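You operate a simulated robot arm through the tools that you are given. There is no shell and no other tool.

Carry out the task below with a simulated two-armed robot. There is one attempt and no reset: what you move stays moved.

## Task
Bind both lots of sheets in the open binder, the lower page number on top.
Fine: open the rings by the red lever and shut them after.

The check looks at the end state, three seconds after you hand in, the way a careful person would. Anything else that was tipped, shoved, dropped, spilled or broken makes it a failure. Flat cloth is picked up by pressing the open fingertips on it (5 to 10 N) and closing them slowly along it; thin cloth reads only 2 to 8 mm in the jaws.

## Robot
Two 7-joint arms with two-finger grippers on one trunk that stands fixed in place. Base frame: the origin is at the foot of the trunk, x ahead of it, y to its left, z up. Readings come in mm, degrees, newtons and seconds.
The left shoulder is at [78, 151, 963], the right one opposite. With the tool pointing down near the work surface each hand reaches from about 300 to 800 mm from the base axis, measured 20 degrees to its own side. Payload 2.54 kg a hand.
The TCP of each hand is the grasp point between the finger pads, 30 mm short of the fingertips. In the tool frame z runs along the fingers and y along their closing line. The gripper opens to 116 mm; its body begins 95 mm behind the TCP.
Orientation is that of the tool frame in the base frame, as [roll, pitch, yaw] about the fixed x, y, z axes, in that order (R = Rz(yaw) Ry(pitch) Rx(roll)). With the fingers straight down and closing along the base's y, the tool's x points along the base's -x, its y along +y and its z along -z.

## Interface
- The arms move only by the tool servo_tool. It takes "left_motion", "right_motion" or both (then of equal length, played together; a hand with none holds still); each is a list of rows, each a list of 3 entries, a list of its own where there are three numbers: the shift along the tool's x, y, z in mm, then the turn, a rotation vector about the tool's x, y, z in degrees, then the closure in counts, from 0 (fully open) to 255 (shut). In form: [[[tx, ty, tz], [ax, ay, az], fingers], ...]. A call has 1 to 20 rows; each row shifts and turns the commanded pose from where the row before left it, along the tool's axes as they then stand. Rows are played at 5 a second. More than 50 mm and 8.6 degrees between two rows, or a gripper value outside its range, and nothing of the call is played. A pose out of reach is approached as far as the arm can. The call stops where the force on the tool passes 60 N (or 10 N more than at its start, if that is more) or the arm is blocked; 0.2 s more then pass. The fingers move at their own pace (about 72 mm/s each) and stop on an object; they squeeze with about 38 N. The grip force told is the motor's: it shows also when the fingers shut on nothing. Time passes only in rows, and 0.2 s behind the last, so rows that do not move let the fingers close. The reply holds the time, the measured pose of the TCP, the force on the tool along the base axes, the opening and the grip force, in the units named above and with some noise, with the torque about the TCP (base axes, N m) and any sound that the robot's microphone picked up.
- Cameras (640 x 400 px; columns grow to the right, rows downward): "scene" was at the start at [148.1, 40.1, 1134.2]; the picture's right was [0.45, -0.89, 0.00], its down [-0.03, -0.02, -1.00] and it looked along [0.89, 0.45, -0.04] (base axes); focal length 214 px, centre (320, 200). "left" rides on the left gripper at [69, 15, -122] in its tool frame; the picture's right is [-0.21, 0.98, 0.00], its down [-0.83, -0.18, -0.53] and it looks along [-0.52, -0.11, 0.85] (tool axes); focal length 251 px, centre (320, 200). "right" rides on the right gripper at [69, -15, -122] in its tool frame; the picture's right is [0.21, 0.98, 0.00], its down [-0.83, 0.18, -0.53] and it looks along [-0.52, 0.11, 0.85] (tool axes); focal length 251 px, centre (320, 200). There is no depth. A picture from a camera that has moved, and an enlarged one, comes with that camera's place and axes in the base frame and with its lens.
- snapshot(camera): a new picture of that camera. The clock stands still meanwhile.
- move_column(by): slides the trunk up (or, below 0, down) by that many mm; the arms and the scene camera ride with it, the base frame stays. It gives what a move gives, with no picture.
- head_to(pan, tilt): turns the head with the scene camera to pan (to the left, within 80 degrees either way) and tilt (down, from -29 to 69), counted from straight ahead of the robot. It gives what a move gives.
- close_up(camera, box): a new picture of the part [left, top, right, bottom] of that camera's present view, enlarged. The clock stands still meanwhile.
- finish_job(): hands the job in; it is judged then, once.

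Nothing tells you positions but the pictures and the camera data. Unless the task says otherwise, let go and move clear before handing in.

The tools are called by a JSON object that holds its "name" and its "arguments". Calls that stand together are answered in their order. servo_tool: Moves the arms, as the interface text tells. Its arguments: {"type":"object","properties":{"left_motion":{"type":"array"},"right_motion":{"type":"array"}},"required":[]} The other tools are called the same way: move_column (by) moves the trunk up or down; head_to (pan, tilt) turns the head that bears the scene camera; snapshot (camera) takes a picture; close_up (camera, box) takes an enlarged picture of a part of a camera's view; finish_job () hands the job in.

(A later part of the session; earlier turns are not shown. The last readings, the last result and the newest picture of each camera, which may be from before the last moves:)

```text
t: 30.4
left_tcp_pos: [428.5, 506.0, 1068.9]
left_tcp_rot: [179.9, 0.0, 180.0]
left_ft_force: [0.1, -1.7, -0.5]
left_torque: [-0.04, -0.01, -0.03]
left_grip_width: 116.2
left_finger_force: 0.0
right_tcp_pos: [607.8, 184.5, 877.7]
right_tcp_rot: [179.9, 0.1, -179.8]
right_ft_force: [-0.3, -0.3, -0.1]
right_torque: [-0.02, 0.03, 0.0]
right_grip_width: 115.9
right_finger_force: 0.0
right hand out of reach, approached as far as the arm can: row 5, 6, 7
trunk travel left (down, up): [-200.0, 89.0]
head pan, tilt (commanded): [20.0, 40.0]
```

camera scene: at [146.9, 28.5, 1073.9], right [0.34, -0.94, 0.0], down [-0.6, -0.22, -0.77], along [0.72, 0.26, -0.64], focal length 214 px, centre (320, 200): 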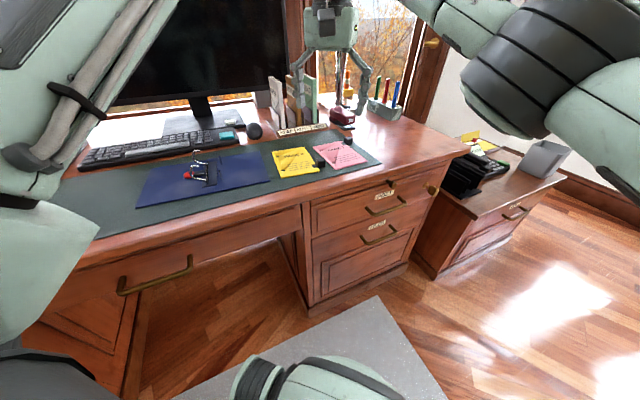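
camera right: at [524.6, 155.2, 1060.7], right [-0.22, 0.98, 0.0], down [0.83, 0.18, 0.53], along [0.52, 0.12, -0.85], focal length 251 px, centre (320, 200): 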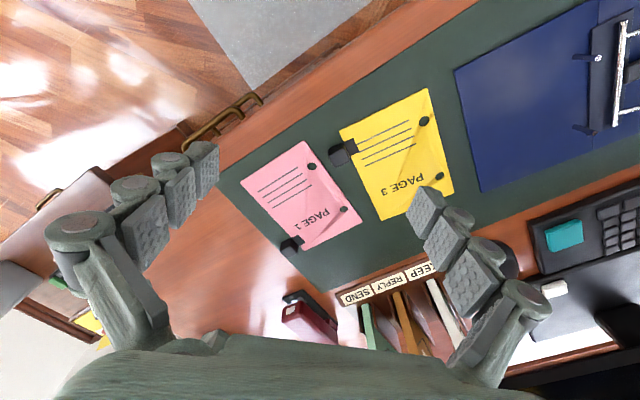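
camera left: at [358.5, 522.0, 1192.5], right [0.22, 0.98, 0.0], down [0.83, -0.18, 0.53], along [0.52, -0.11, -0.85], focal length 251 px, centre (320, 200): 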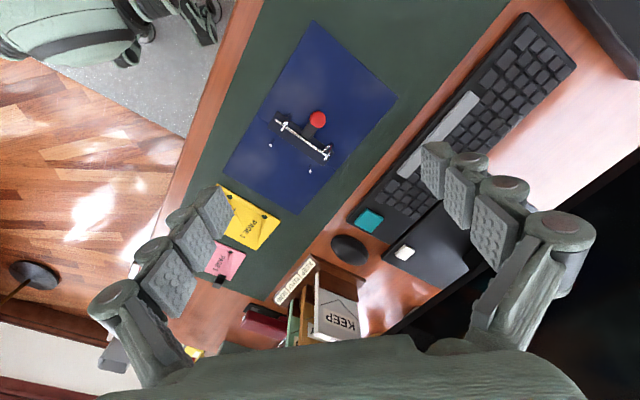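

The right hand is also near its limit here. Before moving it away I'll use its camera to measure both lots closely.

{"name": "snapshot", "arguments": {"camera": "right"}}

{"name": "close_up", "arguments": {"camera": "right", "box": [300, 30, 480, 190]}}

{"name": "close_up", "arguments": {"camera": "right", "box": [190, 90, 370, 250]}}

```text
taken
camera right: at [537.6, 168.1, 1000.4], right [-0.22, 0.98, 0.0], down [0.83, 0.18, 0.53], along [0.52, 0.12, -0.84], focal length 251 px, centre (320, 200)
```

right: 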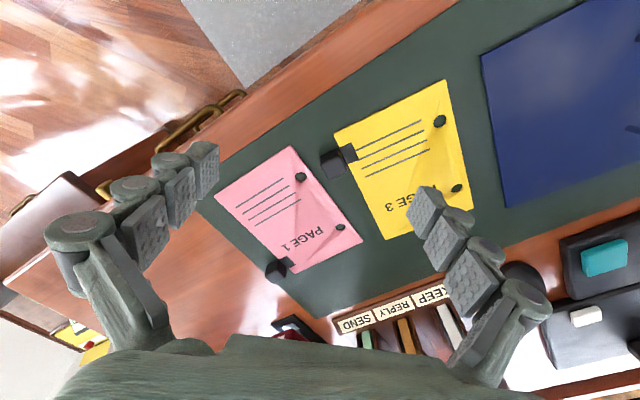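

```text
2.50 times, centred on (390, 110) of right
camera zoom: at [537.6, 168.1, 1000.4], right [-0.22, 0.98, 0.0], down [0.83, 0.18, 0.53], along [0.52, 0.12, -0.84], focal length 629 px, centre (145, 425)
```

zoom: 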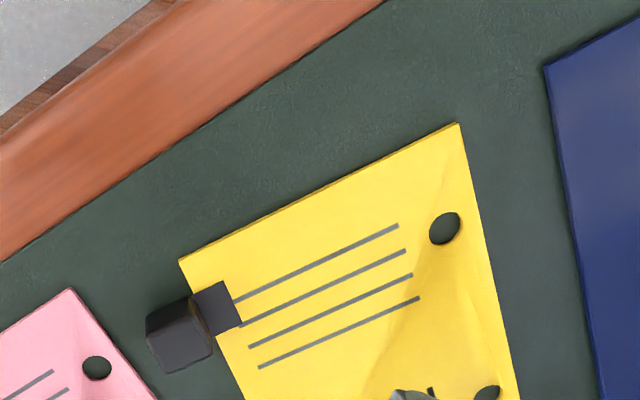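

```text
2.50 times, centred on (280, 170) of right
camera zoom: at [537.6, 168.1, 1000.4], right [-0.22, 0.98, 0.0], down [0.83, 0.18, 0.53], along [0.52, 0.12, -0.84], focal length 629 px, centre (420, 275)
```

zoom: 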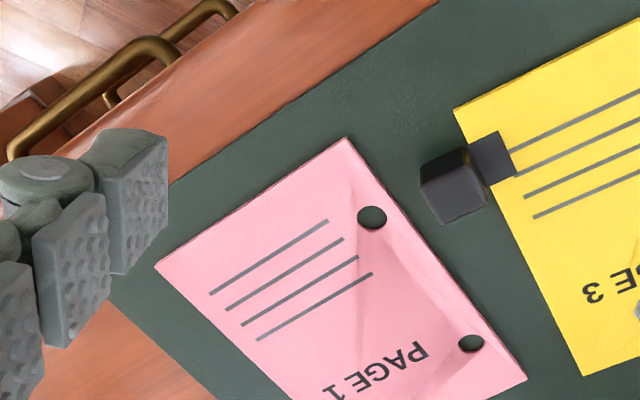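

Measured: the yellow holes are near (574, 289) and (635, 339.5), and its clip near (634, 203). The pink holes are near (658, 174) and (712, 231), and the posts are near (481, 411) and (543, 463). I'll send the right arm back to its park spot, then bring the left hand in with its wrist leaned away from the robot so that it can reach.

{"name": "servo_tool", "arguments": {"right_motion": [[[10, -25, -30], [0, 0, 0], 0], [[18.5, -36, -22], [0, 0, 0], 0], [[18.5, -36, -22], [0, 0, 0], 0], [[18.5, -36, -22], [0, 0, 0], 0], [[18.5, -36, -22], [0, 0, 0], 0], [[18.5, -36, -22], [0, 0, 0], 0], [[18.5, -36, -22], [0, 0, 0], 0], [[18.5, -36, -22], [0, 0, 0], 0], [[18.5, -36, -22], [0, 0, 0], 0], [[18.5, -36, -22], [0, 0, 0], 0], [[18.5, -36, -22], [0, 0, 0], 0], [[10, -30, 0], [0, 0, 0], 0], [[0, -30, 0], [0, 0, 0], 0]]}}

```text
t: 33.2
left_tcp_pos: [428.3, 505.5, 1070.1]
left_tcp_rot: [180.0, 0.0, 180.0]
left_ft_force: [0.0, 0.4, -0.1]
left_torque: [0.0, 0.01, 0.01]
left_grip_width: 116.2
left_finger_force: 0.1
right_tcp_pos: [403.1, -258.8, 1127.8]
right_tcp_rot: [179.9, 0.0, -179.9]
right_ft_force: [0.8, -0.3, -0.3]
right_torque: [-0.02, 0.01, 0.0]
right_grip_width: 116.3
right_finger_force: 0.0
trunk travel left (down, up): [-200.0, 89.0]
head pan, tilt (commanded): [20.0, 40.0]
```

{"name": "servo_tool", "arguments": {"left_motion": [[[-28, -17, 18], [0, 0, 0], 0], [[-28, -17, 18], [0, 0, 0], 0], [[-28, -17, 18], [0, 0, 0], 0], [[-28, -17, 18], [0, 0, 0], 0], [[-28, -17, 18], [0, 0, 0], 0], [[-28, -17, 18], [0, 0, 0], 0], [[0, 0, 0], [0, 0, -7.9], 0], [[0, 0, 0], [0, 0, -7.9], 0], [[0, 0, 0], [0, 0, -7.9], 0], [[0, 0, 0], [0, 0, -7.9], 0], [[0, 0, 0], [0, 0, -7.9], 0], [[0, 0, 0], [0, 7.5, 0], 0], [[0, 0, 0], [0, 7.5, 0], 0], [[0, 0, 0], [0, 7.5, 0], 0], [[0, 0, 0], [0, 7.5, 0], 0], [[0, 0, 0], [0, 0, 0], 0]]}}

{"name": "snapshot", "arguments": {"camera": "left"}}

{"name": "snapshot", "arguments": {"camera": "scene"}}

```text
t: 36.6
left_tcp_pos: [532.3, 397.1, 927.9]
left_tcp_rot: [180.0, -29.7, -140.6]
left_ft_force: [-0.5, 0.1, 0.1]
left_torque: [-0.03, 0.0, 0.0]
left_grip_width: 116.0
left_finger_force: 0.0
left hand out of reach, approached as far as the arm can: row 14, 15
right_tcp_pos: [403.4, -257.6, 1128.6]
right_tcp_rot: [179.9, 0.0, -179.8]
right_ft_force: [1.3, -0.5, 0.0]
right_torque: [0.01, 0.01, -0.03]
right_grip_width: 115.7
right_finger_force: 0.0
trunk travel left (down, up): [-200.0, 89.0]
head pan, tilt (commanded): [20.0, 40.0]
```

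```text
taken
camera left: at [523.4, 410.4, 1069.6], right [-0.48, 0.87, -0.11], down [0.87, 0.48, 0.05], along [0.1, -0.07, -0.99], focal length 251 px, centre (320, 200)
```

left: 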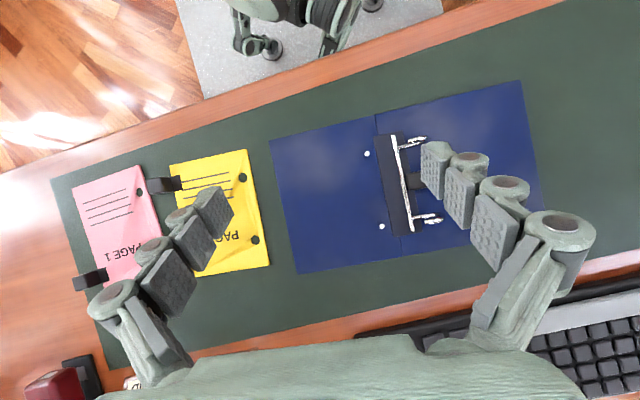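

```text
taken
camera scene: at [146.8, 28.2, 1073.9], right [0.34, -0.94, 0.0], down [-0.6, -0.22, -0.77], along [0.72, 0.26, -0.64], focal length 214 px, centre (320, 200)
```

scene: 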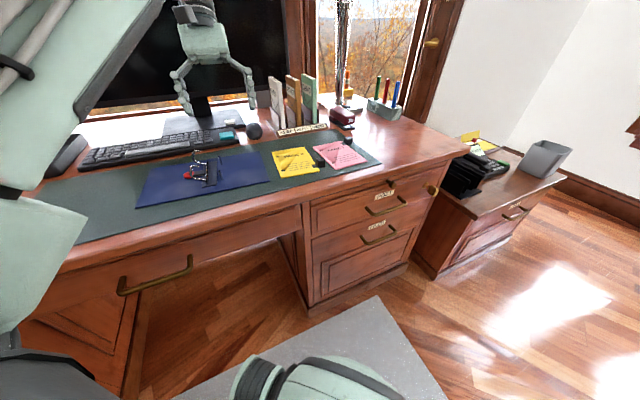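

With the wrist leaned back the elbow sits up and left, the scene view is open, and this camera now looks almost straight down. I'll bring the hand over the yellow clip.

{"name": "servo_tool", "arguments": {"left_motion": [[[0, -25, 18], [0, 0, 0], 0], [[0, -35, 15], [0, 0, 0], 0], [[0, -35, 15], [0, 0, 0], 0], [[0, -35, 14], [0, 0, 0], 0], [[0, -35, 14], [0, 0, 0], 0], [[0, -35, 14], [0, 0, 0], 0], [[0, -14, 0], [0, 0, 0], 0], [[0, 0, 0], [0, 0, 0], 0]]}}

{"name": "snapshot", "arguments": {"camera": "left"}}

{"name": "snapshot", "arguments": {"camera": "scene"}}

```text
t: 38.4
left_tcp_pos: [554.6, 250.2, 820.1]
left_tcp_rot: [-179.9, -29.9, -140.5]
left_ft_force: [-0.2, 0.6, -0.4]
left_torque: [0.0, -0.01, 0.02]
left_grip_width: 116.0
left_finger_force: 0.0
left hand out of reach, approached as far as the arm can: row 2, 3, 4, 5, 6, 7
right_tcp_pos: [403.6, -258.6, 1128.8]
right_tcp_rot: [180.0, 0.0, -180.0]
right_ft_force: [0.5, 0.1, 0.6]
right_torque: [0.01, 0.01, 0.0]
right_grip_width: 116.0
right_finger_force: 0.1
trunk travel left (down, up): [-200.0, 89.0]
head pan, tilt (commanded): [20.0, 40.0]
```

```text
taken
camera left: at [545.1, 263.4, 961.8], right [-0.48, 0.87, -0.11], down [0.87, 0.48, 0.05], along [0.1, -0.07, -0.99], focal length 251 px, centre (320, 200)
```

left: 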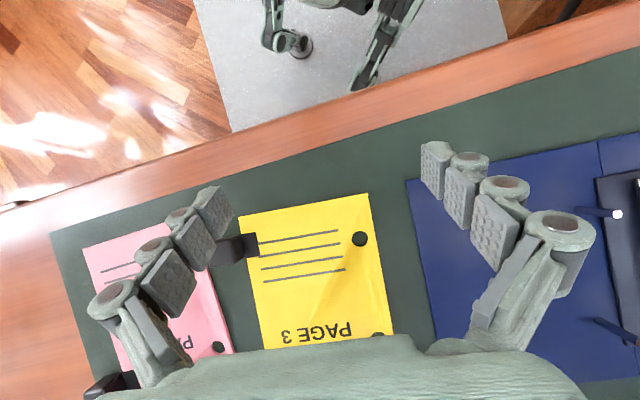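

```text
taken
camera scene: at [146.8, 28.1, 1073.9], right [0.34, -0.94, 0.0], down [-0.6, -0.22, -0.77], along [0.72, 0.26, -0.64], focal length 214 px, centre (320, 200)
```

scene: 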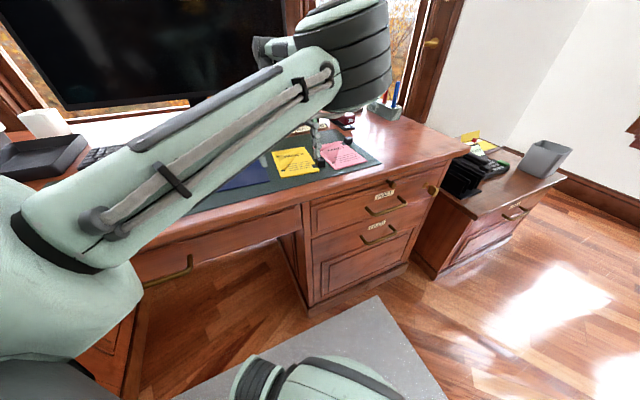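

The hand hit its limit short of the clip because it swung right before extending. I'll push outward first, then right.

{"name": "servo_tool", "arguments": {"left_motion": [[[-14, -2, -18], [0, 0, 0], 0], [[-14, -5, -16], [0, 0, 0], 0], [[-14, -12, -16], [0, 0, 0], 0], [[-14, -15, -14], [0, 0, 0], 0], [[-6, -15, -6], [0, 0, 0], 0], [[0, -10, 0], [0, 0, 0], 0], [[0, -10, 0], [0, 0, 0], 0], [[0, 0, 0], [0, 0, 0], 0]]}}

{"name": "snapshot", "arguments": {"camera": "left"}}

{"name": "snapshot", "arguments": {"camera": "scene"}}

```text
t: 40.2
left_tcp_pos: [563.5, 282.4, 826.2]
left_tcp_rot: [-179.9, -29.8, -140.7]
left_ft_force: [0.6, -0.2, -1.0]
left_torque: [0.02, 0.0, -0.01]
left_grip_width: 116.0
left_finger_force: 0.0
left hand out of reach, approached as far as the arm can: row 1, 2, 3, 4, 5, 6, 7
right_tcp_pos: [404.1, -258.7, 1128.4]
right_tcp_rot: [179.9, 0.0, -179.9]
right_ft_force: [0.6, 0.0, -0.4]
right_torque: [0.02, -0.04, -0.01]
right_grip_width: 115.9
right_finger_force: 0.1
trunk travel left (down, up): [-200.0, 89.0]
head pan, tilt (commanded): [20.0, 40.0]
```

```text
taken
camera left: at [554.3, 295.7, 968.2], right [-0.48, 0.87, -0.11], down [0.87, 0.48, 0.05], along [0.1, -0.07, -0.99], focal length 251 px, centre (320, 200)
```

left: 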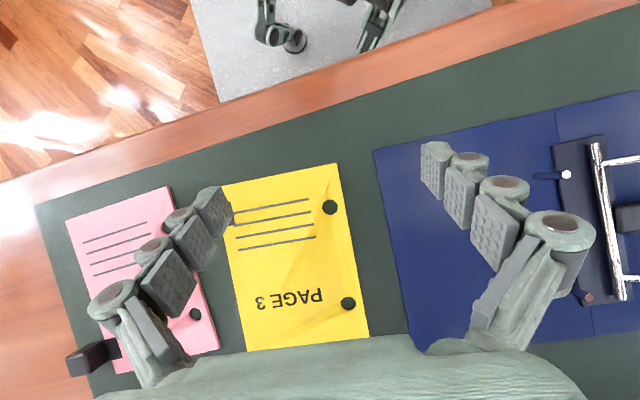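

```text
taken
camera scene: at [146.9, 28.1, 1073.9], right [0.34, -0.94, 0.0], down [-0.6, -0.22, -0.77], along [0.72, 0.26, -0.64], focal length 214 px, centre (320, 200)
```

scene: 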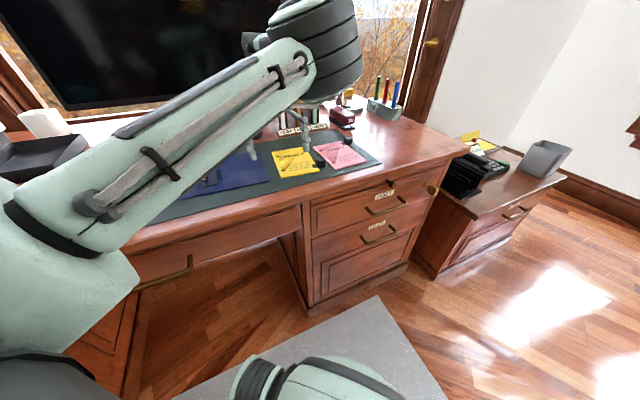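

Leaning back is limited by the wrist. I'll try the opposite lean (fingers pointing away from the robot), which should ease the wrist and give more reach.

{"name": "servo_tool", "arguments": {"left_motion": [[[0, 10, -40], [0, 0, 0], 0], [[0, 10, -40], [0, 0, 0], 0], [[0, 0, -20], [0, 0, 0], 0], [[0, 0, 0], [0, -8, 0], 0], [[0, 0, 0], [0, -8, 0], 0], [[0, 0, 0], [0, -8, 0], 0], [[0, 0, 0], [0, -8, 0], 0], [[0, 0, 0], [0, -8, 0], 0], [[0, 0, 0], [0, -8, 0], 0], [[0, 0, 0], [0, -7, 0], 0], [[0, 0, 0], [0, 0, 0], 0]]}}

{"name": "snapshot", "arguments": {"camera": "scene"}}

```text
t: 42.6
left_tcp_pos: [541.0, 360.2, 874.3]
left_tcp_rot: [-179.6, 23.0, -139.7]
left_ft_force: [-0.7, 0.4, 0.0]
left_torque: [0.01, 0.0, 0.0]
left_grip_width: 116.4
left_finger_force: 0.0
left hand out of reach, approached as far as the arm can: row 1, 2, 3, 8, 9, 10
right_tcp_pos: [403.5, -258.2, 1128.7]
right_tcp_rot: [179.9, 0.0, -179.9]
right_ft_force: [0.4, -1.7, 0.2]
right_torque: [-0.02, 0.05, -0.02]
right_grip_width: 116.0
right_finger_force: 0.1
trunk travel left (down, up): [-200.0, 89.0]
head pan, tilt (commanded): [20.0, 40.0]
```

```text
taken
camera scene: at [149.1, 37.3, 1090.0], right [0.42, -0.91, 0.0], down [-0.45, -0.21, -0.87], along [0.79, 0.37, -0.49], focal length 214 px, centre (320, 200)
```

scene: 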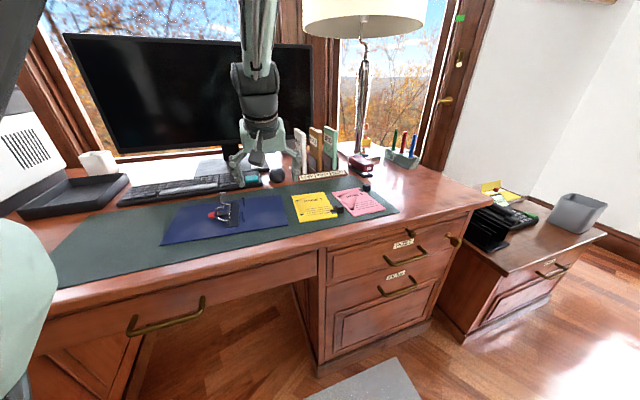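

The arm has now flipped to an elbow-high posture and has nudged the head camera. I'll move the hand out and right so that the elbow comes down clear of the head, then re-aim the head.

{"name": "servo_tool", "arguments": {"left_motion": [[[-4, -15, -4], [0, 0, 0], 0], [[0, -25, -4], [0, 0, 0], 0], [[0, -25, -4], [0, 0, 0], 0], [[0, -25, -4], [0, 0, 0], 0], [[0, 0, 0], [0, 0, 0], 0]]}}

{"name": "snapshot", "arguments": {"camera": "scene"}}

{"name": "snapshot", "arguments": {"camera": "left"}}

{"name": "snapshot", "arguments": {"camera": "right"}}

```text
t: 43.8
left_tcp_pos: [584.3, 357.6, 880.8]
left_tcp_rot: [-179.6, 25.2, -140.9]
left_ft_force: [0.5, 0.1, 0.6]
left_torque: [0.01, -0.03, 0.0]
left_grip_width: 116.0
left_finger_force: 0.1
left hand out of reach, approached as far as the arm can: row 1, 2, 3, 4
right_tcp_pos: [403.4, -259.4, 1128.1]
right_tcp_rot: [179.8, 0.0, -179.9]
right_ft_force: [-0.6, -1.0, 0.0]
right_torque: [0.01, 0.03, -0.01]
right_grip_width: 116.2
right_finger_force: 0.0
trunk travel left (down, up): [-200.0, 89.0]
head pan, tilt (commanded): [20.0, 40.0]
```

```text
taken
camera scene: at [147.4, 28.5, 1075.4], right [0.34, -0.94, 0.0], down [-0.59, -0.22, -0.78], along [0.73, 0.27, -0.63], focal length 214 px, centre (320, 200)
```

scene: 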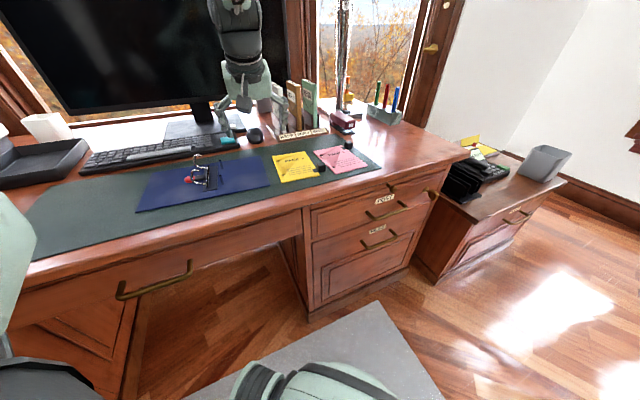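

```text
taken
camera left: at [485.9, 297.4, 963.3], right [-0.46, 0.88, 0.08], down [0.52, 0.19, 0.83], along [0.72, 0.43, -0.54], focal length 251 px, centre (320, 200)
```

left: 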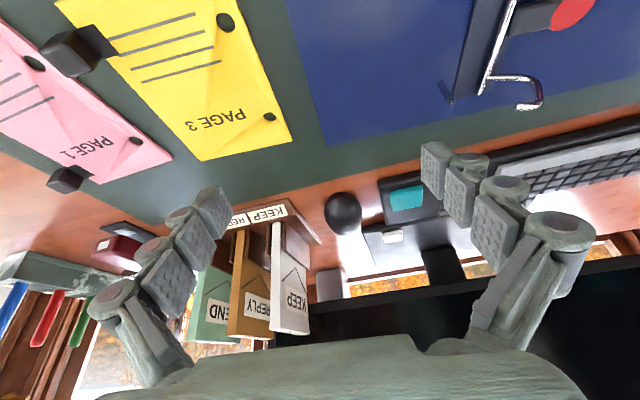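

```text
taken
camera right: at [333.4, -275.2, 1250.5], right [-0.22, 0.98, 0.0], down [0.83, 0.18, 0.53], along [0.52, 0.12, -0.84], focal length 251 px, centre (320, 200)
```

right: 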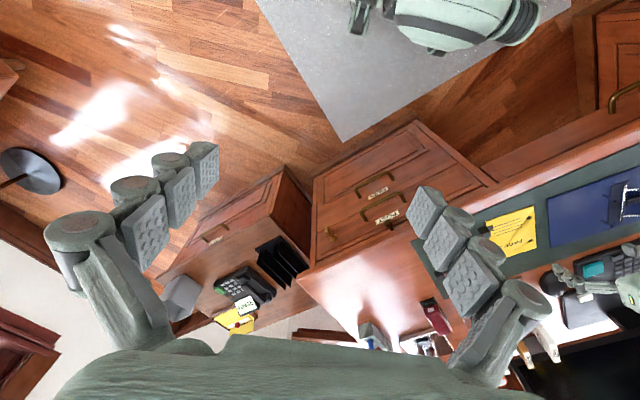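

{"name": "servo_tool", "arguments": {"left_motion": [[[-13, -12, -1], [0, 0, 0], 0], [[-13, -20, -1], [0, 0, 0], 0], [[-13, -20, -1], [0, 0, 0], 0], [[0, -20, 0], [0, 0, 0], 0], [[0, 0, 0], [0, 0, 0], 0]]}}

{"name": "snapshot", "arguments": {"camera": "scene"}}

```text
t: 45.0
left_tcp_pos: [645.7, 374.4, 886.1]
left_tcp_rot: [-179.7, 25.0, -140.8]
left_ft_force: [0.9, 0.1, -0.1]
left_torque: [0.0, 0.0, -0.01]
left_grip_width: 116.1
left_finger_force: 0.0
left hand out of reach, approached as far as the arm can: row 1, 2, 3, 4
right_tcp_pos: [402.3, -259.1, 1127.6]
right_tcp_rot: [179.8, 0.0, -179.9]
right_ft_force: [0.1, -0.4, 0.2]
right_torque: [0.0, 0.0, -0.02]
right_grip_width: 116.3
right_finger_force: 0.1
trunk travel left (down, up): [-200.0, 89.0]
head pan, tilt (commanded): [20.0, 40.0]
```

```text
taken
camera scene: at [146.9, 28.1, 1073.9], right [0.34, -0.94, 0.0], down [-0.6, -0.22, -0.77], along [0.72, 0.26, -0.64], focal length 214 px, centre (320, 200)
```

scene: 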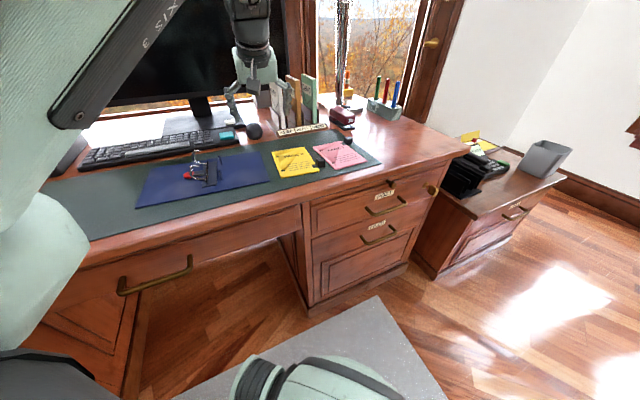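

The elbow is up and the head is free again, but the left hand still won't go further right. I'll park the left hand at the far left and test the right hand with an outward lean for the yellow lot.

{"name": "servo_tool", "arguments": {"left_motion": [[[0, 40, -5], [0, 0, 0], 0], [[0, 40, -5], [0, 0, 0], 0], [[0, 40, -5], [0, 0, 0], 0], [[0, 40, -5], [0, 0, 0], 0], [[0, 40, -5], [0, 0, 0], 0], [[0, 40, -5], [0, 0, 0], 0], [[0, 40, -5], [0, 0, 0], 0], [[0, 0, 0], [0, 8, 0], 0], [[0, 0, 0], [0, 8, 0], 0], [[0, 0, 0], [0, 8, 0], 0], [[10, 0, -20], [0, 0, 0], 0], [[10, 0, -20], [0, 0, 0], 0], [[0, 0, 0], [0, 0, 0], 0]]}}

{"name": "snapshot", "arguments": {"camera": "scene"}}

{"name": "snapshot", "arguments": {"camera": "left"}}

```text
t: 47.8
left_tcp_pos: [440.4, 567.2, 956.5]
left_tcp_rot: [179.9, 1.0, -140.4]
left_ft_force: [-0.4, 0.0, 0.3]
left_torque: [0.01, -0.03, -0.02]
left_grip_width: 116.0
left_finger_force: 0.1
right_tcp_pos: [403.7, -259.6, 1129.7]
right_tcp_rot: [179.9, 0.0, -179.9]
right_ft_force: [-0.2, 0.8, 0.3]
right_torque: [-0.02, -0.03, 0.0]
right_grip_width: 115.8
right_finger_force: 0.2
trunk travel left (down, up): [-200.0, 89.0]
head pan, tilt (commanded): [20.0, 40.0]
```

```text
taken
camera scene: at [146.9, 28.2, 1073.9], right [0.34, -0.94, 0.0], down [-0.6, -0.22, -0.77], along [0.72, 0.26, -0.64], focal length 214 px, centre (320, 200)
```

scene: 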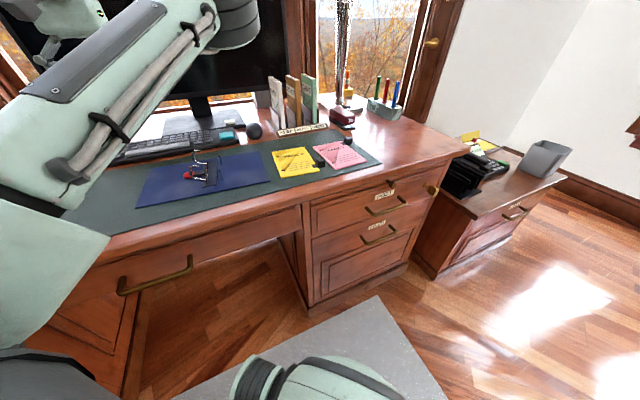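

```text
taken
camera left: at [376.2, 534.2, 1078.8], right [-0.46, 0.89, 0.0], down [0.75, 0.38, 0.55], along [0.49, 0.25, -0.84], focal length 251 px, centre (320, 200)
```

left: 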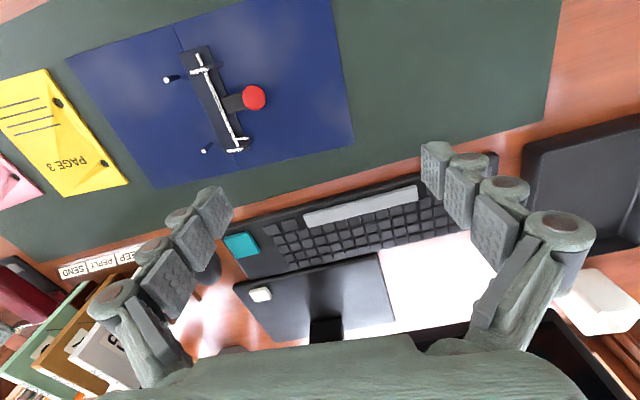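

The right hand needs room where the left elbow is, so I'll send the left hand far left first and check.

{"name": "servo_tool", "arguments": {"left_motion": [[[22, 36, -8], [0, 0, 0], 0], [[22, 36, -8], [0, 0, 0], 0], [[22, 36, -8], [0, 0, 0], 0], [[22, 36, -8], [0, 0, 0], 0], [[22, 36, -8], [0, 0, 0], 0], [[22, 36, -8], [0, 0, 0], 0], [[22, 20, -8], [0, 0, 0], 0], [[0, 0, 0], [0, 0, 0], 0]]}}

{"name": "snapshot", "arguments": {"camera": "scene"}}

{"name": "snapshot", "arguments": {"camera": "right"}}

```text
t: 49.6
left_tcp_pos: [168.8, 652.0, 1010.6]
left_tcp_rot: [179.9, 1.1, -140.5]
left_ft_force: [-0.7, -0.6, -0.9]
left_torque: [0.03, -0.02, -0.01]
left_grip_width: 116.0
left_finger_force: 0.0
right_tcp_pos: [402.8, -258.6, 1127.9]
right_tcp_rot: [179.9, -0.1, -180.0]
right_ft_force: [0.0, -0.4, -0.4]
right_torque: [-0.03, 0.03, 0.0]
right_grip_width: 116.3
right_finger_force: 0.1
trunk travel left (down, up): [-200.0, 89.0]
head pan, tilt (commanded): [20.0, 40.0]
```

```text
taken
camera scene: at [146.8, 28.2, 1073.9], right [0.34, -0.94, 0.0], down [-0.6, -0.22, -0.77], along [0.72, 0.26, -0.64], focal length 214 px, centre (320, 200)
```

scene: 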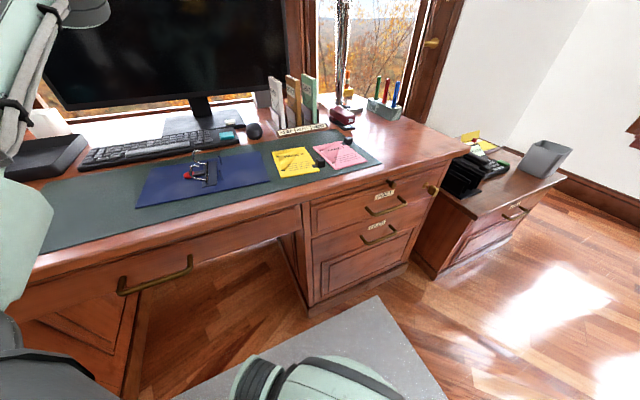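

```text
taken
camera right: at [333.4, -275.2, 1250.5], right [-0.22, 0.98, 0.0], down [0.83, 0.18, 0.53], along [0.52, 0.12, -0.85], focal length 251 px, centre (320, 200)
```

right: 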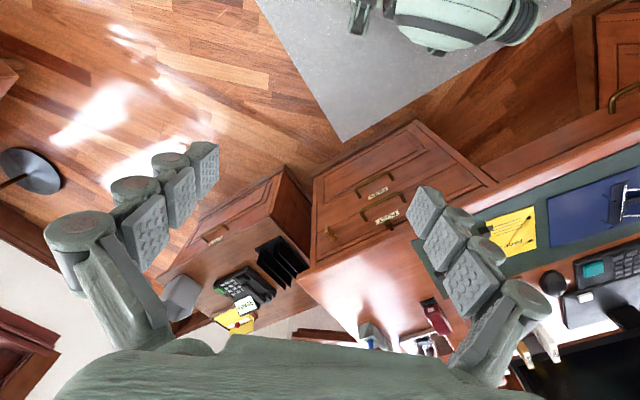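

Now the right hand goes toward the yellow clip, this time turned 40° to line up with the sheet and leaned outward.

{"name": "servo_tool", "arguments": {"right_motion": [[[-14, 40, 14], [0, 0, 0], 0], [[-14, 40, 14], [0, 0, 0], 0], [[-14, 40, 14], [0, 0, 0], 0], [[-14, 40, 14], [0, 0, 0], 0], [[-14, 40, 14], [0, 0, 0], 0], [[-14, 40, 14], [0, 0, 0], 0], [[-14, 40, 14], [0, 0, 0], 0], [[-14, 40, 14], [0, 0, 0], 0], [[-14, 40, 14], [0, 0, 0], 0], [[0, 0, 0], [0, 0, -8], 0], [[0, 0, 0], [0, 0, -8], 0], [[0, 0, 0], [0, 0, -8], 0], [[0, 0, 0], [0, 0, -8], 0], [[0, 0, 0], [0, 0, -8], 0], [[0, 0, 0], [0, -8, 0], 0], [[0, 0, 0], [0, -8, 0], 0], [[0, 0, 0], [0, -8, 0], 0], [[0, 0, 0], [0, 0, 0], 0]]}}

{"name": "snapshot", "arguments": {"camera": "scene"}}

{"name": "snapshot", "arguments": {"camera": "right"}}

```text
t: 53.4
left_tcp_pos: [168.8, 649.8, 1010.2]
left_tcp_rot: [179.9, 1.2, -140.5]
left_ft_force: [-0.1, -0.2, -0.3]
left_torque: [0.05, -0.01, 0.03]
left_grip_width: 116.1
left_finger_force: 0.1
right_tcp_pos: [528.8, 100.2, 1003.6]
right_tcp_rot: [179.9, 24.2, -139.9]
right_ft_force: [0.8, -0.3, 1.1]
right_torque: [0.02, -0.02, -0.02]
right_grip_width: 115.8
right_finger_force: 0.0
trunk travel left (down, up): [-200.0, 89.0]
head pan, tilt (commanded): [20.0, 40.0]
```

```text
taken
camera scene: at [146.9, 28.0, 1073.9], right [0.34, -0.94, 0.0], down [-0.6, -0.22, -0.77], along [0.72, 0.26, -0.64], focal length 214 px, centre (320, 200)
```

scene: 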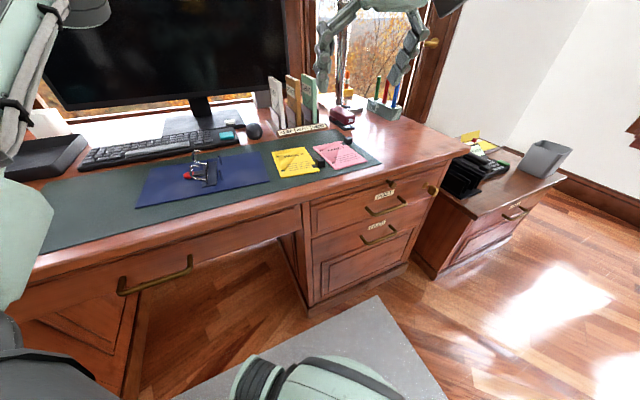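

```text
taken
camera right: at [451.6, 14.7, 1086.2], right [-0.78, 0.62, -0.09], down [0.29, 0.48, 0.83], along [0.56, 0.62, -0.56], focal length 251 px, centre (320, 200)
```

right: 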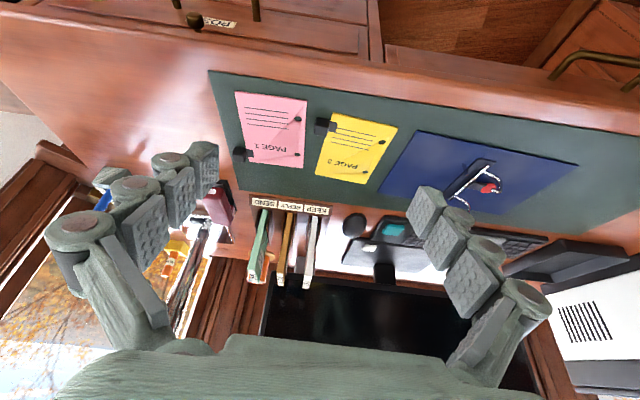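

No limits so far. I'll move to hover over the yellow clip.

{"name": "servo_tool", "arguments": {"right_motion": [[[-15, 2.2, 38], [0, 0, 0], 0], [[-15, 2.2, 38], [0, 0, 0], 0], [[-15, 2.2, 38], [0, 0, 0], 0], [[-15, 2.2, 38], [0, 0, 0], 0], [[-15, 2.2, 38], [0, 0, 0], 0], [[0, 0, 0], [0, 0, 0], 0]]}}

{"name": "snapshot", "arguments": {"camera": "right"}}

{"name": "snapshot", "arguments": {"camera": "scene"}}

```text
t: 54.8
left_tcp_pos: [168.7, 651.0, 1010.5]
left_tcp_rot: [179.9, 1.0, -140.5]
left_ft_force: [0.8, 0.2, 0.7]
left_torque: [-0.01, 0.02, -0.01]
left_grip_width: 116.2
left_finger_force: 0.1
right_tcp_pos: [633.0, 202.6, 858.7]
right_tcp_rot: [-180.0, 24.1, -139.9]
right_ft_force: [0.7, 0.2, -0.3]
right_torque: [-0.04, 0.0, 0.0]
right_grip_width: 116.0
right_finger_force: 0.0
trunk travel left (down, up): [-200.0, 89.0]
head pan, tilt (commanded): [20.0, 40.0]
```

```text
taken
camera right: at [555.4, 117.6, 941.9], right [-0.78, 0.62, -0.09], down [0.29, 0.48, 0.82], along [0.55, 0.62, -0.56], focal length 251 px, centre (320, 200)
```

right: 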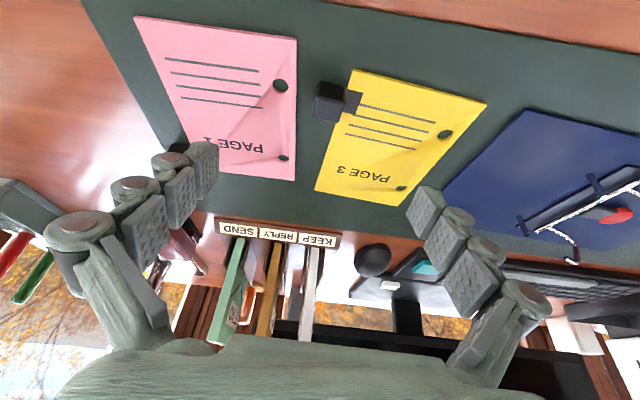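

```text
taken
camera scene: at [146.9, 28.3, 1073.9], right [0.34, -0.94, 0.0], down [-0.6, -0.22, -0.77], along [0.72, 0.26, -0.64], focal length 214 px, centre (320, 200)
```

scene: 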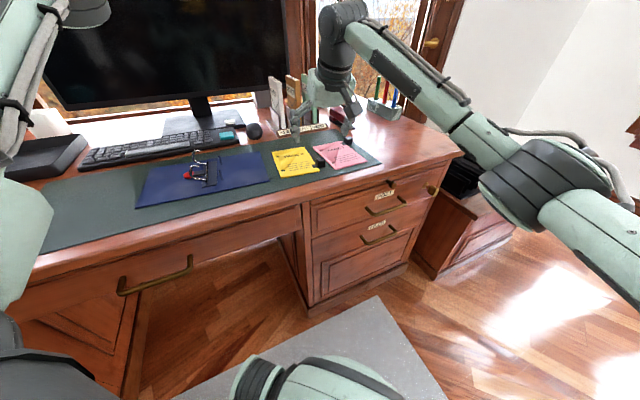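

The right hand gets over the yellow clip easily with this lean, and the scene view stays clear. I'll test that it can also reach the yellow lot's final spot.

{"name": "servo_tool", "arguments": {"right_motion": [[[-1.3, 30.5, 2], [0, 0, 0], 0], [[-1.3, 30.5, 2], [0, 0, 0], 0], [[-1.3, 30.5, 2], [0, 0, 0], 0], [[-1.3, 30.5, 2], [0, 0, 0], 0], [[-1.3, 30.5, 2], [0, 0, 0], 0], [[0, 0, 0], [0, 0, 0], 0]]}}

{"name": "snapshot", "arguments": {"camera": "right"}}

{"name": "snapshot", "arguments": {"camera": "scene"}}

```text
t: 56.2
left_tcp_pos: [168.6, 649.8, 1010.9]
left_tcp_rot: [179.9, 1.1, -140.5]
left_ft_force: [0.7, -0.2, 0.3]
left_torque: [0.01, -0.01, 0.0]
left_grip_width: 115.9
left_finger_force: 0.0
right_tcp_pos: [542.6, 325.3, 852.2]
right_tcp_rot: [179.8, 24.2, -140.0]
right_ft_force: [0.4, 0.0, 0.0]
right_torque: [0.01, 0.01, 0.02]
right_grip_width: 115.9
right_finger_force: 0.1
trunk travel left (down, up): [-200.0, 89.0]
head pan, tilt (commanded): [20.0, 40.0]
```

```text
taken
camera right: at [465.7, 239.8, 935.6], right [-0.78, 0.62, -0.09], down [0.29, 0.48, 0.82], along [0.56, 0.62, -0.56], focal length 251 px, centre (320, 200)
```

right: 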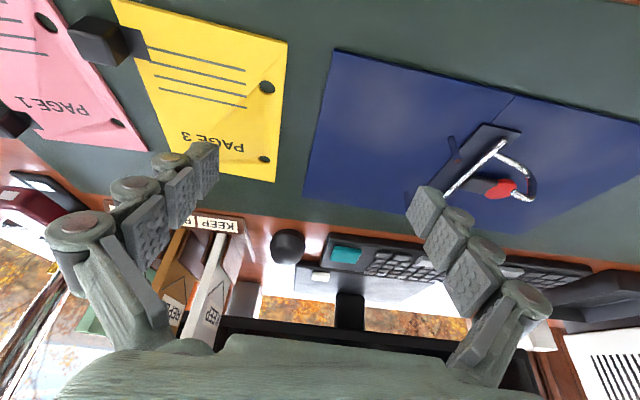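

```text
taken
camera scene: at [146.8, 28.3, 1073.9], right [0.34, -0.94, 0.0], down [-0.6, -0.22, -0.77], along [0.72, 0.26, -0.64], focal length 214 px, centre (320, 200)
```

scene: 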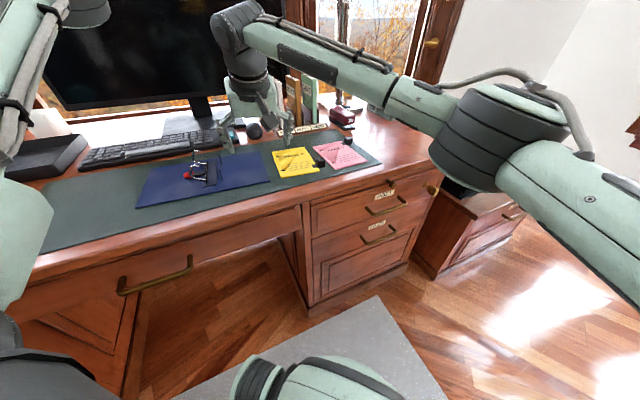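

That works. Next I'll test the pink lot's final spot, further back.

{"name": "servo_tool", "arguments": {"right_motion": [[[-32, 1, 14.4], [0, 0, 0], 0], [[-32, 1, 14.4], [0, 0, 0], 0], [[-32, 1, 14.4], [0, 0, 0], 0], [[0, 0, 0], [0, 0, 0], 0]]}}

```text
t: 57.2
left_tcp_pos: [167.9, 651.6, 1010.4]
left_tcp_rot: [179.9, 1.1, -140.5]
left_ft_force: [-0.1, -0.7, -0.2]
left_torque: [-0.01, -0.01, -0.02]
left_grip_width: 116.1
left_finger_force: 0.0
right_tcp_pos: [553.4, 327.4, 850.9]
right_tcp_rot: [179.9, 23.9, -139.8]
right_ft_force: [-0.4, 1.0, 0.7]
right_torque: [-0.02, -0.02, -0.03]
right_grip_width: 116.0
right_finger_force: 0.1
right hand out of reach, approached as far as the arm can: row 1, 2, 3
trunk travel left (down, up): [-200.0, 89.0]
head pan, tilt (commanded): [20.0, 40.0]
```

The pink lot's spot is just out of the right hand's reach at this lean. I'll try a steeper lean of about 45° in the air.

{"name": "servo_tool", "arguments": {"right_motion": [[[0, 0, -10], [0, -8, 0], 0], [[0, 0, -10], [0, -8, 0], 0], [[0, 0, 0], [0, -6, 0], 0], [[-20, 1, 20], [0, 0, 0], 0], [[-20, 1, 20], [0, 0, 0], 0], [[-20, 1, 20], [0, 0, 0], 0], [[-12, 1, 12], [0, 0, 0], 0], [[0, 0, 0], [0, 0, 0], 0]]}}

{"name": "snapshot", "arguments": {"camera": "scene"}}

{"name": "snapshot", "arguments": {"camera": "right"}}

```text
t: 59.0
left_tcp_pos: [170.0, 651.5, 1010.2]
left_tcp_rot: [179.9, 1.1, -140.5]
left_ft_force: [-0.4, 0.2, -0.1]
left_torque: [0.0, 0.0, 0.04]
left_grip_width: 116.2
left_finger_force: 0.1
right_tcp_pos: [614.0, 376.5, 872.4]
right_tcp_rot: [179.9, 46.1, -140.0]
right_ft_force: [0.0, 0.0, -0.1]
right_torque: [0.03, 0.0, -0.01]
right_grip_width: 115.9
right_finger_force: 0.1
right hand out of reach, approached as far as the arm can: row 6, 7
trunk travel left (down, up): [-200.0, 89.0]
head pan, tilt (commanded): [20.0, 40.0]
```

```text
taken
camera scene: at [146.9, 28.1, 1073.9], right [0.34, -0.94, 0.0], down [-0.6, -0.22, -0.77], along [0.72, 0.26, -0.64], focal length 214 px, centre (320, 200)
```

scene: 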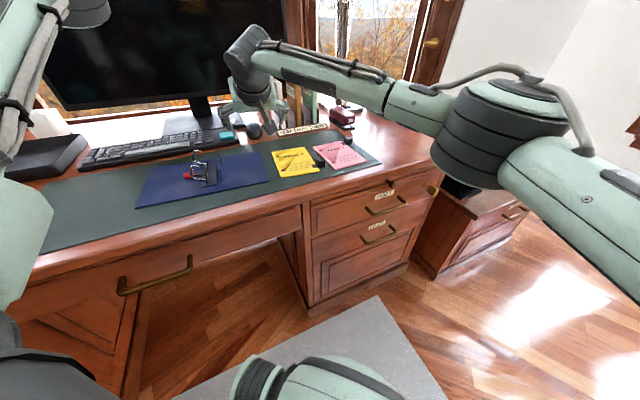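

```text
taken
camera right: at [518.6, 276.0, 907.2], right [-0.74, 0.65, -0.15], down [0.03, 0.26, 0.97], along [0.67, 0.71, -0.21], focal length 251 px, centre (320, 200)
```

right: 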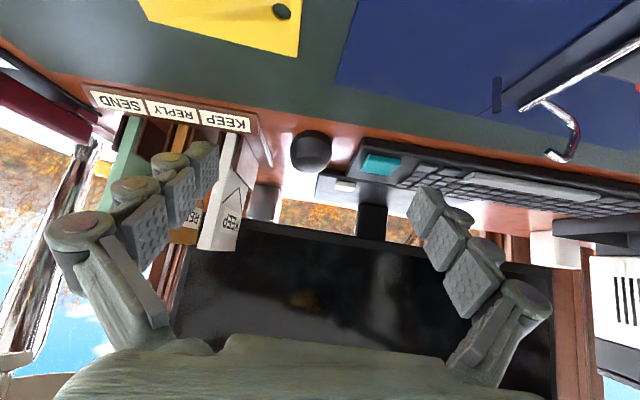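

The steep lean comes close but not fully, so I'll do yellow with the right hand and plan pink with the left hand later. I'll return the right hand to hover over the yellow clip at the moderate lean.

{"name": "servo_tool", "arguments": {"right_motion": [[[20, 0, -20], [0, 0, 0], 0], [[20, 0, -20], [0, 0, 0], 0], [[20, 0, -20], [0, 0, 0], 0], [[0, 0, 0], [0, 8, 0], 0], [[0, 0, 0], [0, 8, 0], 0], [[0, 0, 0], [0, 6.1, 0], 0], [[0, -30, 0], [0, 0, 0], 0], [[0, -30, 0], [0, 0, 0], 0], [[0, -30, 0], [0, 0, 0], 0], [[0, -30, 0], [0, 0, 0], 0], [[0, -25, 0], [0, 0, 0], 0], [[0, 0, 0], [0, 0, 0], 0]]}}

{"name": "close_up", "arguments": {"camera": "scene", "box": [260, 120, 400, 200]}}

{"name": "snapshot", "arguments": {"camera": "right"}}

```text
t: 61.6
left_tcp_pos: [168.6, 651.5, 1011.0]
left_tcp_rot: [179.9, 1.1, -140.5]
left_ft_force: [0.1, 0.3, -0.3]
left_torque: [0.01, 0.03, 0.02]
left_grip_width: 115.9
left_finger_force: 0.1
right_tcp_pos: [642.1, 208.4, 867.8]
right_tcp_rot: [179.9, 24.0, -140.0]
right_ft_force: [1.1, -0.1, 0.3]
right_torque: [0.03, 0.02, -0.01]
right_grip_width: 116.0
right_finger_force: 0.1
trunk travel left (down, up): [-200.0, 89.0]
head pan, tilt (commanded): [20.0, 40.0]
```

```text
4.57 times, centred on (330, 160) of scene
camera zoom: at [146.9, 28.0, 1073.9], right [0.34, -0.94, 0.0], down [-0.6, -0.22, -0.77], along [0.72, 0.26, -0.64], focal length 980 px, centre (274, 383)
```

zoom: 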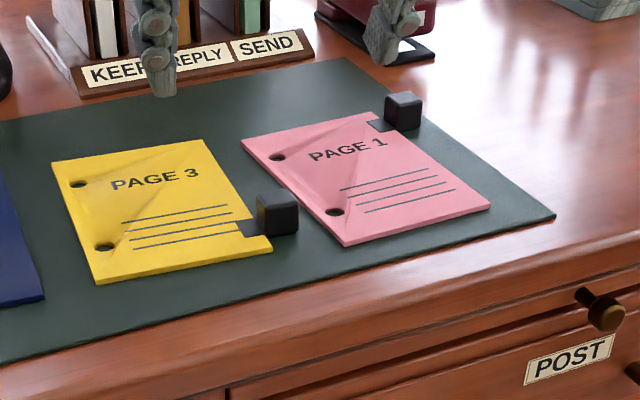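

```text
taken
camera right: at [564.8, 123.4, 952.5], right [-0.78, 0.62, -0.09], down [0.3, 0.48, 0.82], along [0.55, 0.62, -0.56], focal length 251 px, centre (320, 200)
```

right: 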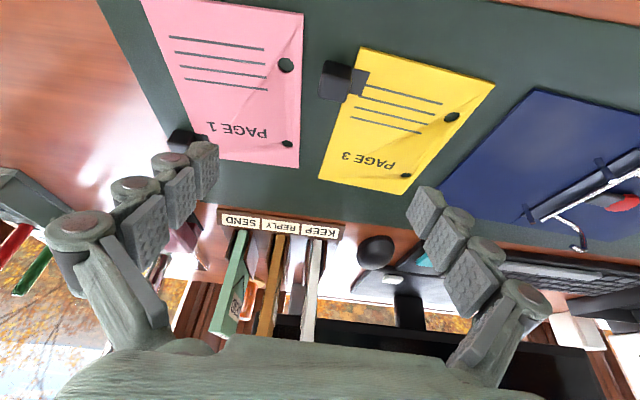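

{"name": "close_up", "arguments": {"camera": "scene", "box": [300, 150, 340, 175]}}

{"name": "close_up", "arguments": {"camera": "right", "box": [300, 40, 400, 110]}}

{"name": "close_up", "arguments": {"camera": "scene", "box": [265, 130, 345, 185]}}

```text
16.00 times, centred on (320, 162) of scene
camera zoom: at [146.9, 28.0, 1073.9], right [0.34, -0.94, 0.0], down [-0.6, -0.22, -0.77], along [0.72, 0.26, -0.64], focal length 3432 px, centre (320, 800)
```

zoom: 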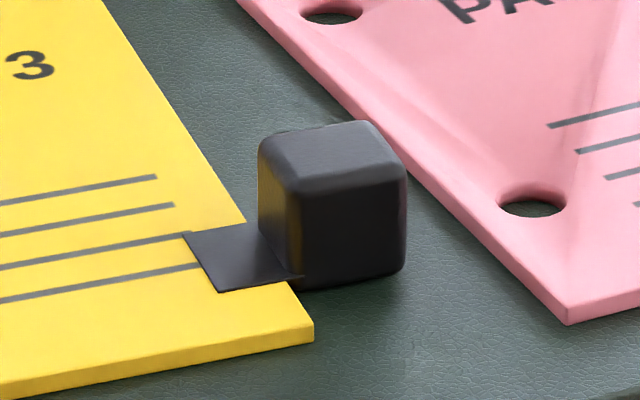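

```text
5.71 times, centred on (350, 75) of right
camera zoom: at [564.8, 123.4, 952.5], right [-0.78, 0.62, -0.09], down [0.3, 0.48, 0.82], along [0.55, 0.62, -0.56], focal length 1437 px, centre (149, 914)
```

zoom: 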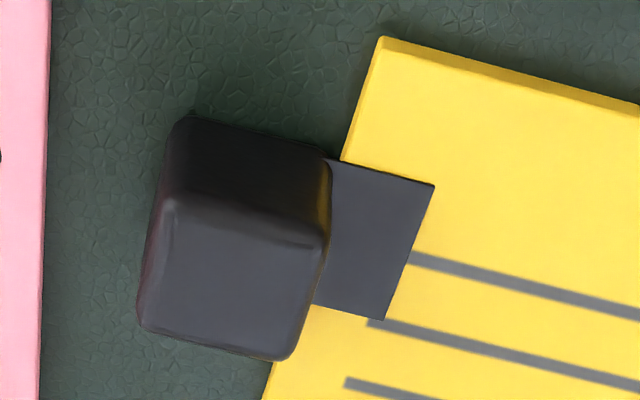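

```text
7.27 times, centred on (305, 158) of scene
camera zoom: at [146.9, 28.0, 1073.9], right [0.34, -0.94, 0.0], down [-0.6, -0.22, -0.77], along [0.72, 0.26, -0.64], focal length 1560 px, centre (429, 509)
```

zoom: 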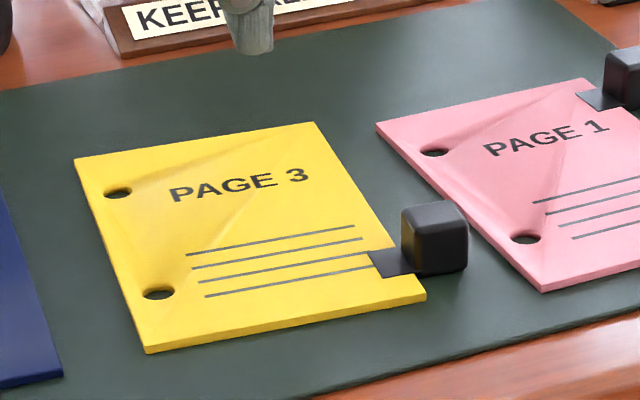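

The yellow clip block is centred at (634, 203.3) with its top at z≈782, and the sheet top is at about 765.5. The sheet is turned 39.5°, with its holes 11 mm in from the left edge. I'll narrow the fingers and come down around the block, stopping a bit high to check.

{"name": "servo_tool", "arguments": {"right_motion": [[[17.3, 0.6, 13], [0, 0, 0], 140], [[17.3, 0.6, 13], [0, 0, 0], 140], [[0, 0, 0], [0, 0, 0], 140], [[4, 0, 9], [0, 0, 0], 140], [[4, 0, 9], [0, 0, 0], 140], [[0, 0, 0], [0, 0, 0], 140]]}}

{"name": "close_up", "arguments": {"camera": "scene", "box": [280, 130, 360, 180]}}

{"name": "snapshot", "arguments": {"camera": "right"}}

```text
t: 63.0
left_tcp_pos: [168.5, 650.9, 1010.9]
left_tcp_rot: [179.9, 1.1, -140.5]
left_ft_force: [-0.4, 0.6, -0.7]
left_torque: [0.03, 0.01, -0.01]
left_grip_width: 116.0
left_finger_force: 0.1
right_tcp_pos: [624.5, 197.6, 812.1]
right_tcp_rot: [179.9, 24.0, -140.0]
right_ft_force: [0.1, -0.8, -0.3]
right_torque: [-0.02, 0.01, -0.01]
right_grip_width: 52.5
right_finger_force: 0.0
trunk travel left (down, up): [-200.0, 89.0]
head pan, tilt (commanded): [20.0, 40.0]
```

```text
8.00 times, centred on (320, 155) of scene
camera zoom: at [146.9, 28.1, 1073.9], right [0.34, -0.94, 0.0], down [-0.6, -0.22, -0.77], along [0.72, 0.26, -0.64], focal length 1716 px, centre (320, 560)
```

zoom: 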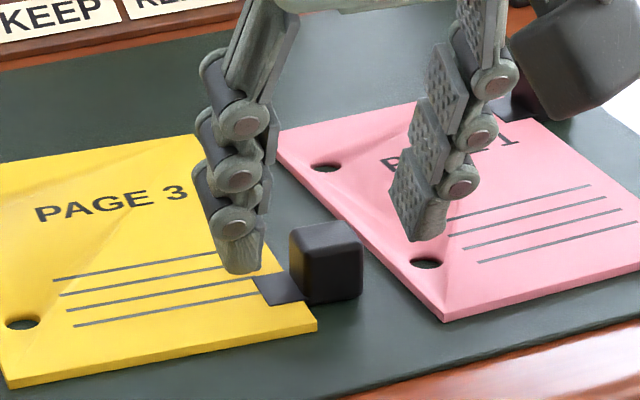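

```text
taken
camera right: at [547.2, 111.3, 896.7], right [-0.78, 0.62, -0.09], down [0.3, 0.48, 0.82], along [0.55, 0.62, -0.56], focal length 251 px, centre (320, 200)
```

right: 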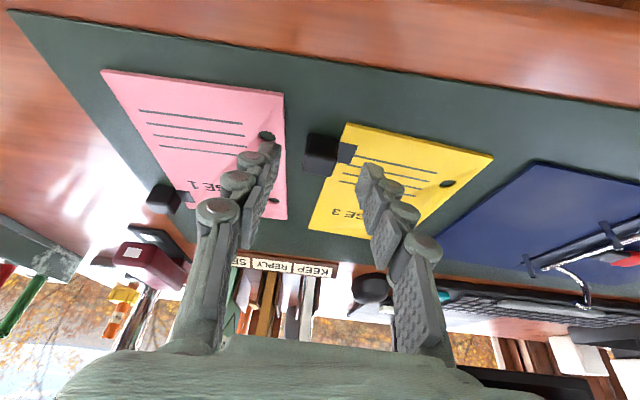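

The fingers straddle the block squarely. I'll go down the last 11 mm and close.

{"name": "servo_tool", "arguments": {"right_motion": [[[3, -0.8, 5], [0, 0, 0], 140], [[3, -0.7, 5], [0, 0, 0], 140], [[0, 0, 0], [0, 0, 0], 140]]}}

{"name": "close_up", "arguments": {"camera": "scene", "box": [290, 135, 350, 175]}}

{"name": "close_up", "arguments": {"camera": "right", "box": [220, 100, 420, 220]}}

```text
t: 63.8
left_tcp_pos: [169.3, 649.9, 1010.7]
left_tcp_rot: [179.9, 1.1, -140.5]
left_ft_force: [-0.4, -0.1, -0.3]
left_torque: [-0.02, -0.01, 0.0]
left_grip_width: 116.1
left_finger_force: 0.1
right_tcp_pos: [625.1, 194.4, 802.5]
right_tcp_rot: [-179.9, 24.0, -139.9]
right_ft_force: [-0.6, -0.2, -0.4]
right_torque: [0.01, 0.05, -0.01]
right_grip_width: 52.5
right_finger_force: 0.0
trunk travel left (down, up): [-200.0, 89.0]
head pan, tilt (commanded): [20.0, 40.0]
```

```text
10.00 times, centred on (320, 155) of scene
camera zoom: at [146.9, 28.1, 1073.9], right [0.34, -0.94, 0.0], down [-0.6, -0.22, -0.77], along [0.72, 0.26, -0.64], focal length 2145 px, centre (320, 650)
```

zoom: 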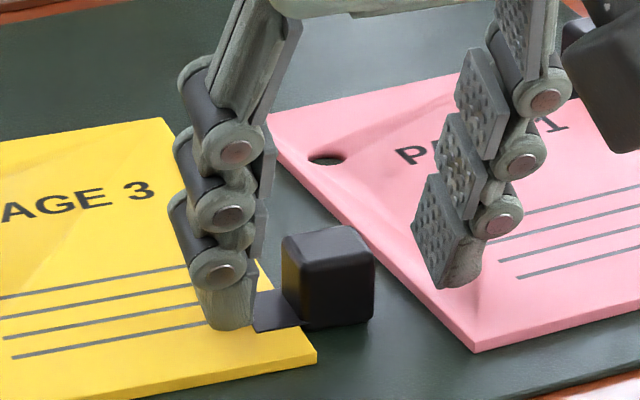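

```text
3.20 times, centred on (320, 160) of right
camera zoom: at [547.2, 109.6, 885.6], right [-0.78, 0.62, -0.09], down [0.29, 0.48, 0.82], along [0.55, 0.62, -0.56], focal length 805 px, centre (320, 328)
```

zoom: 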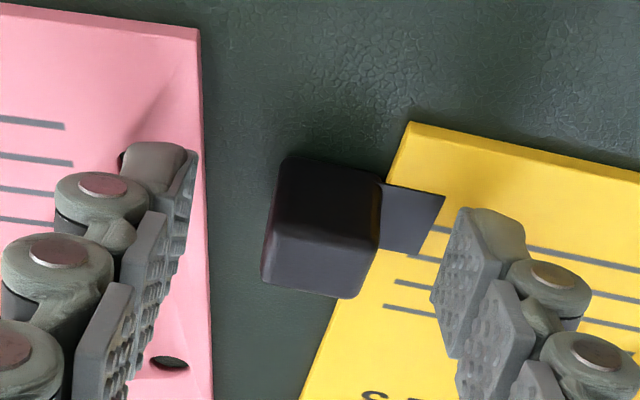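

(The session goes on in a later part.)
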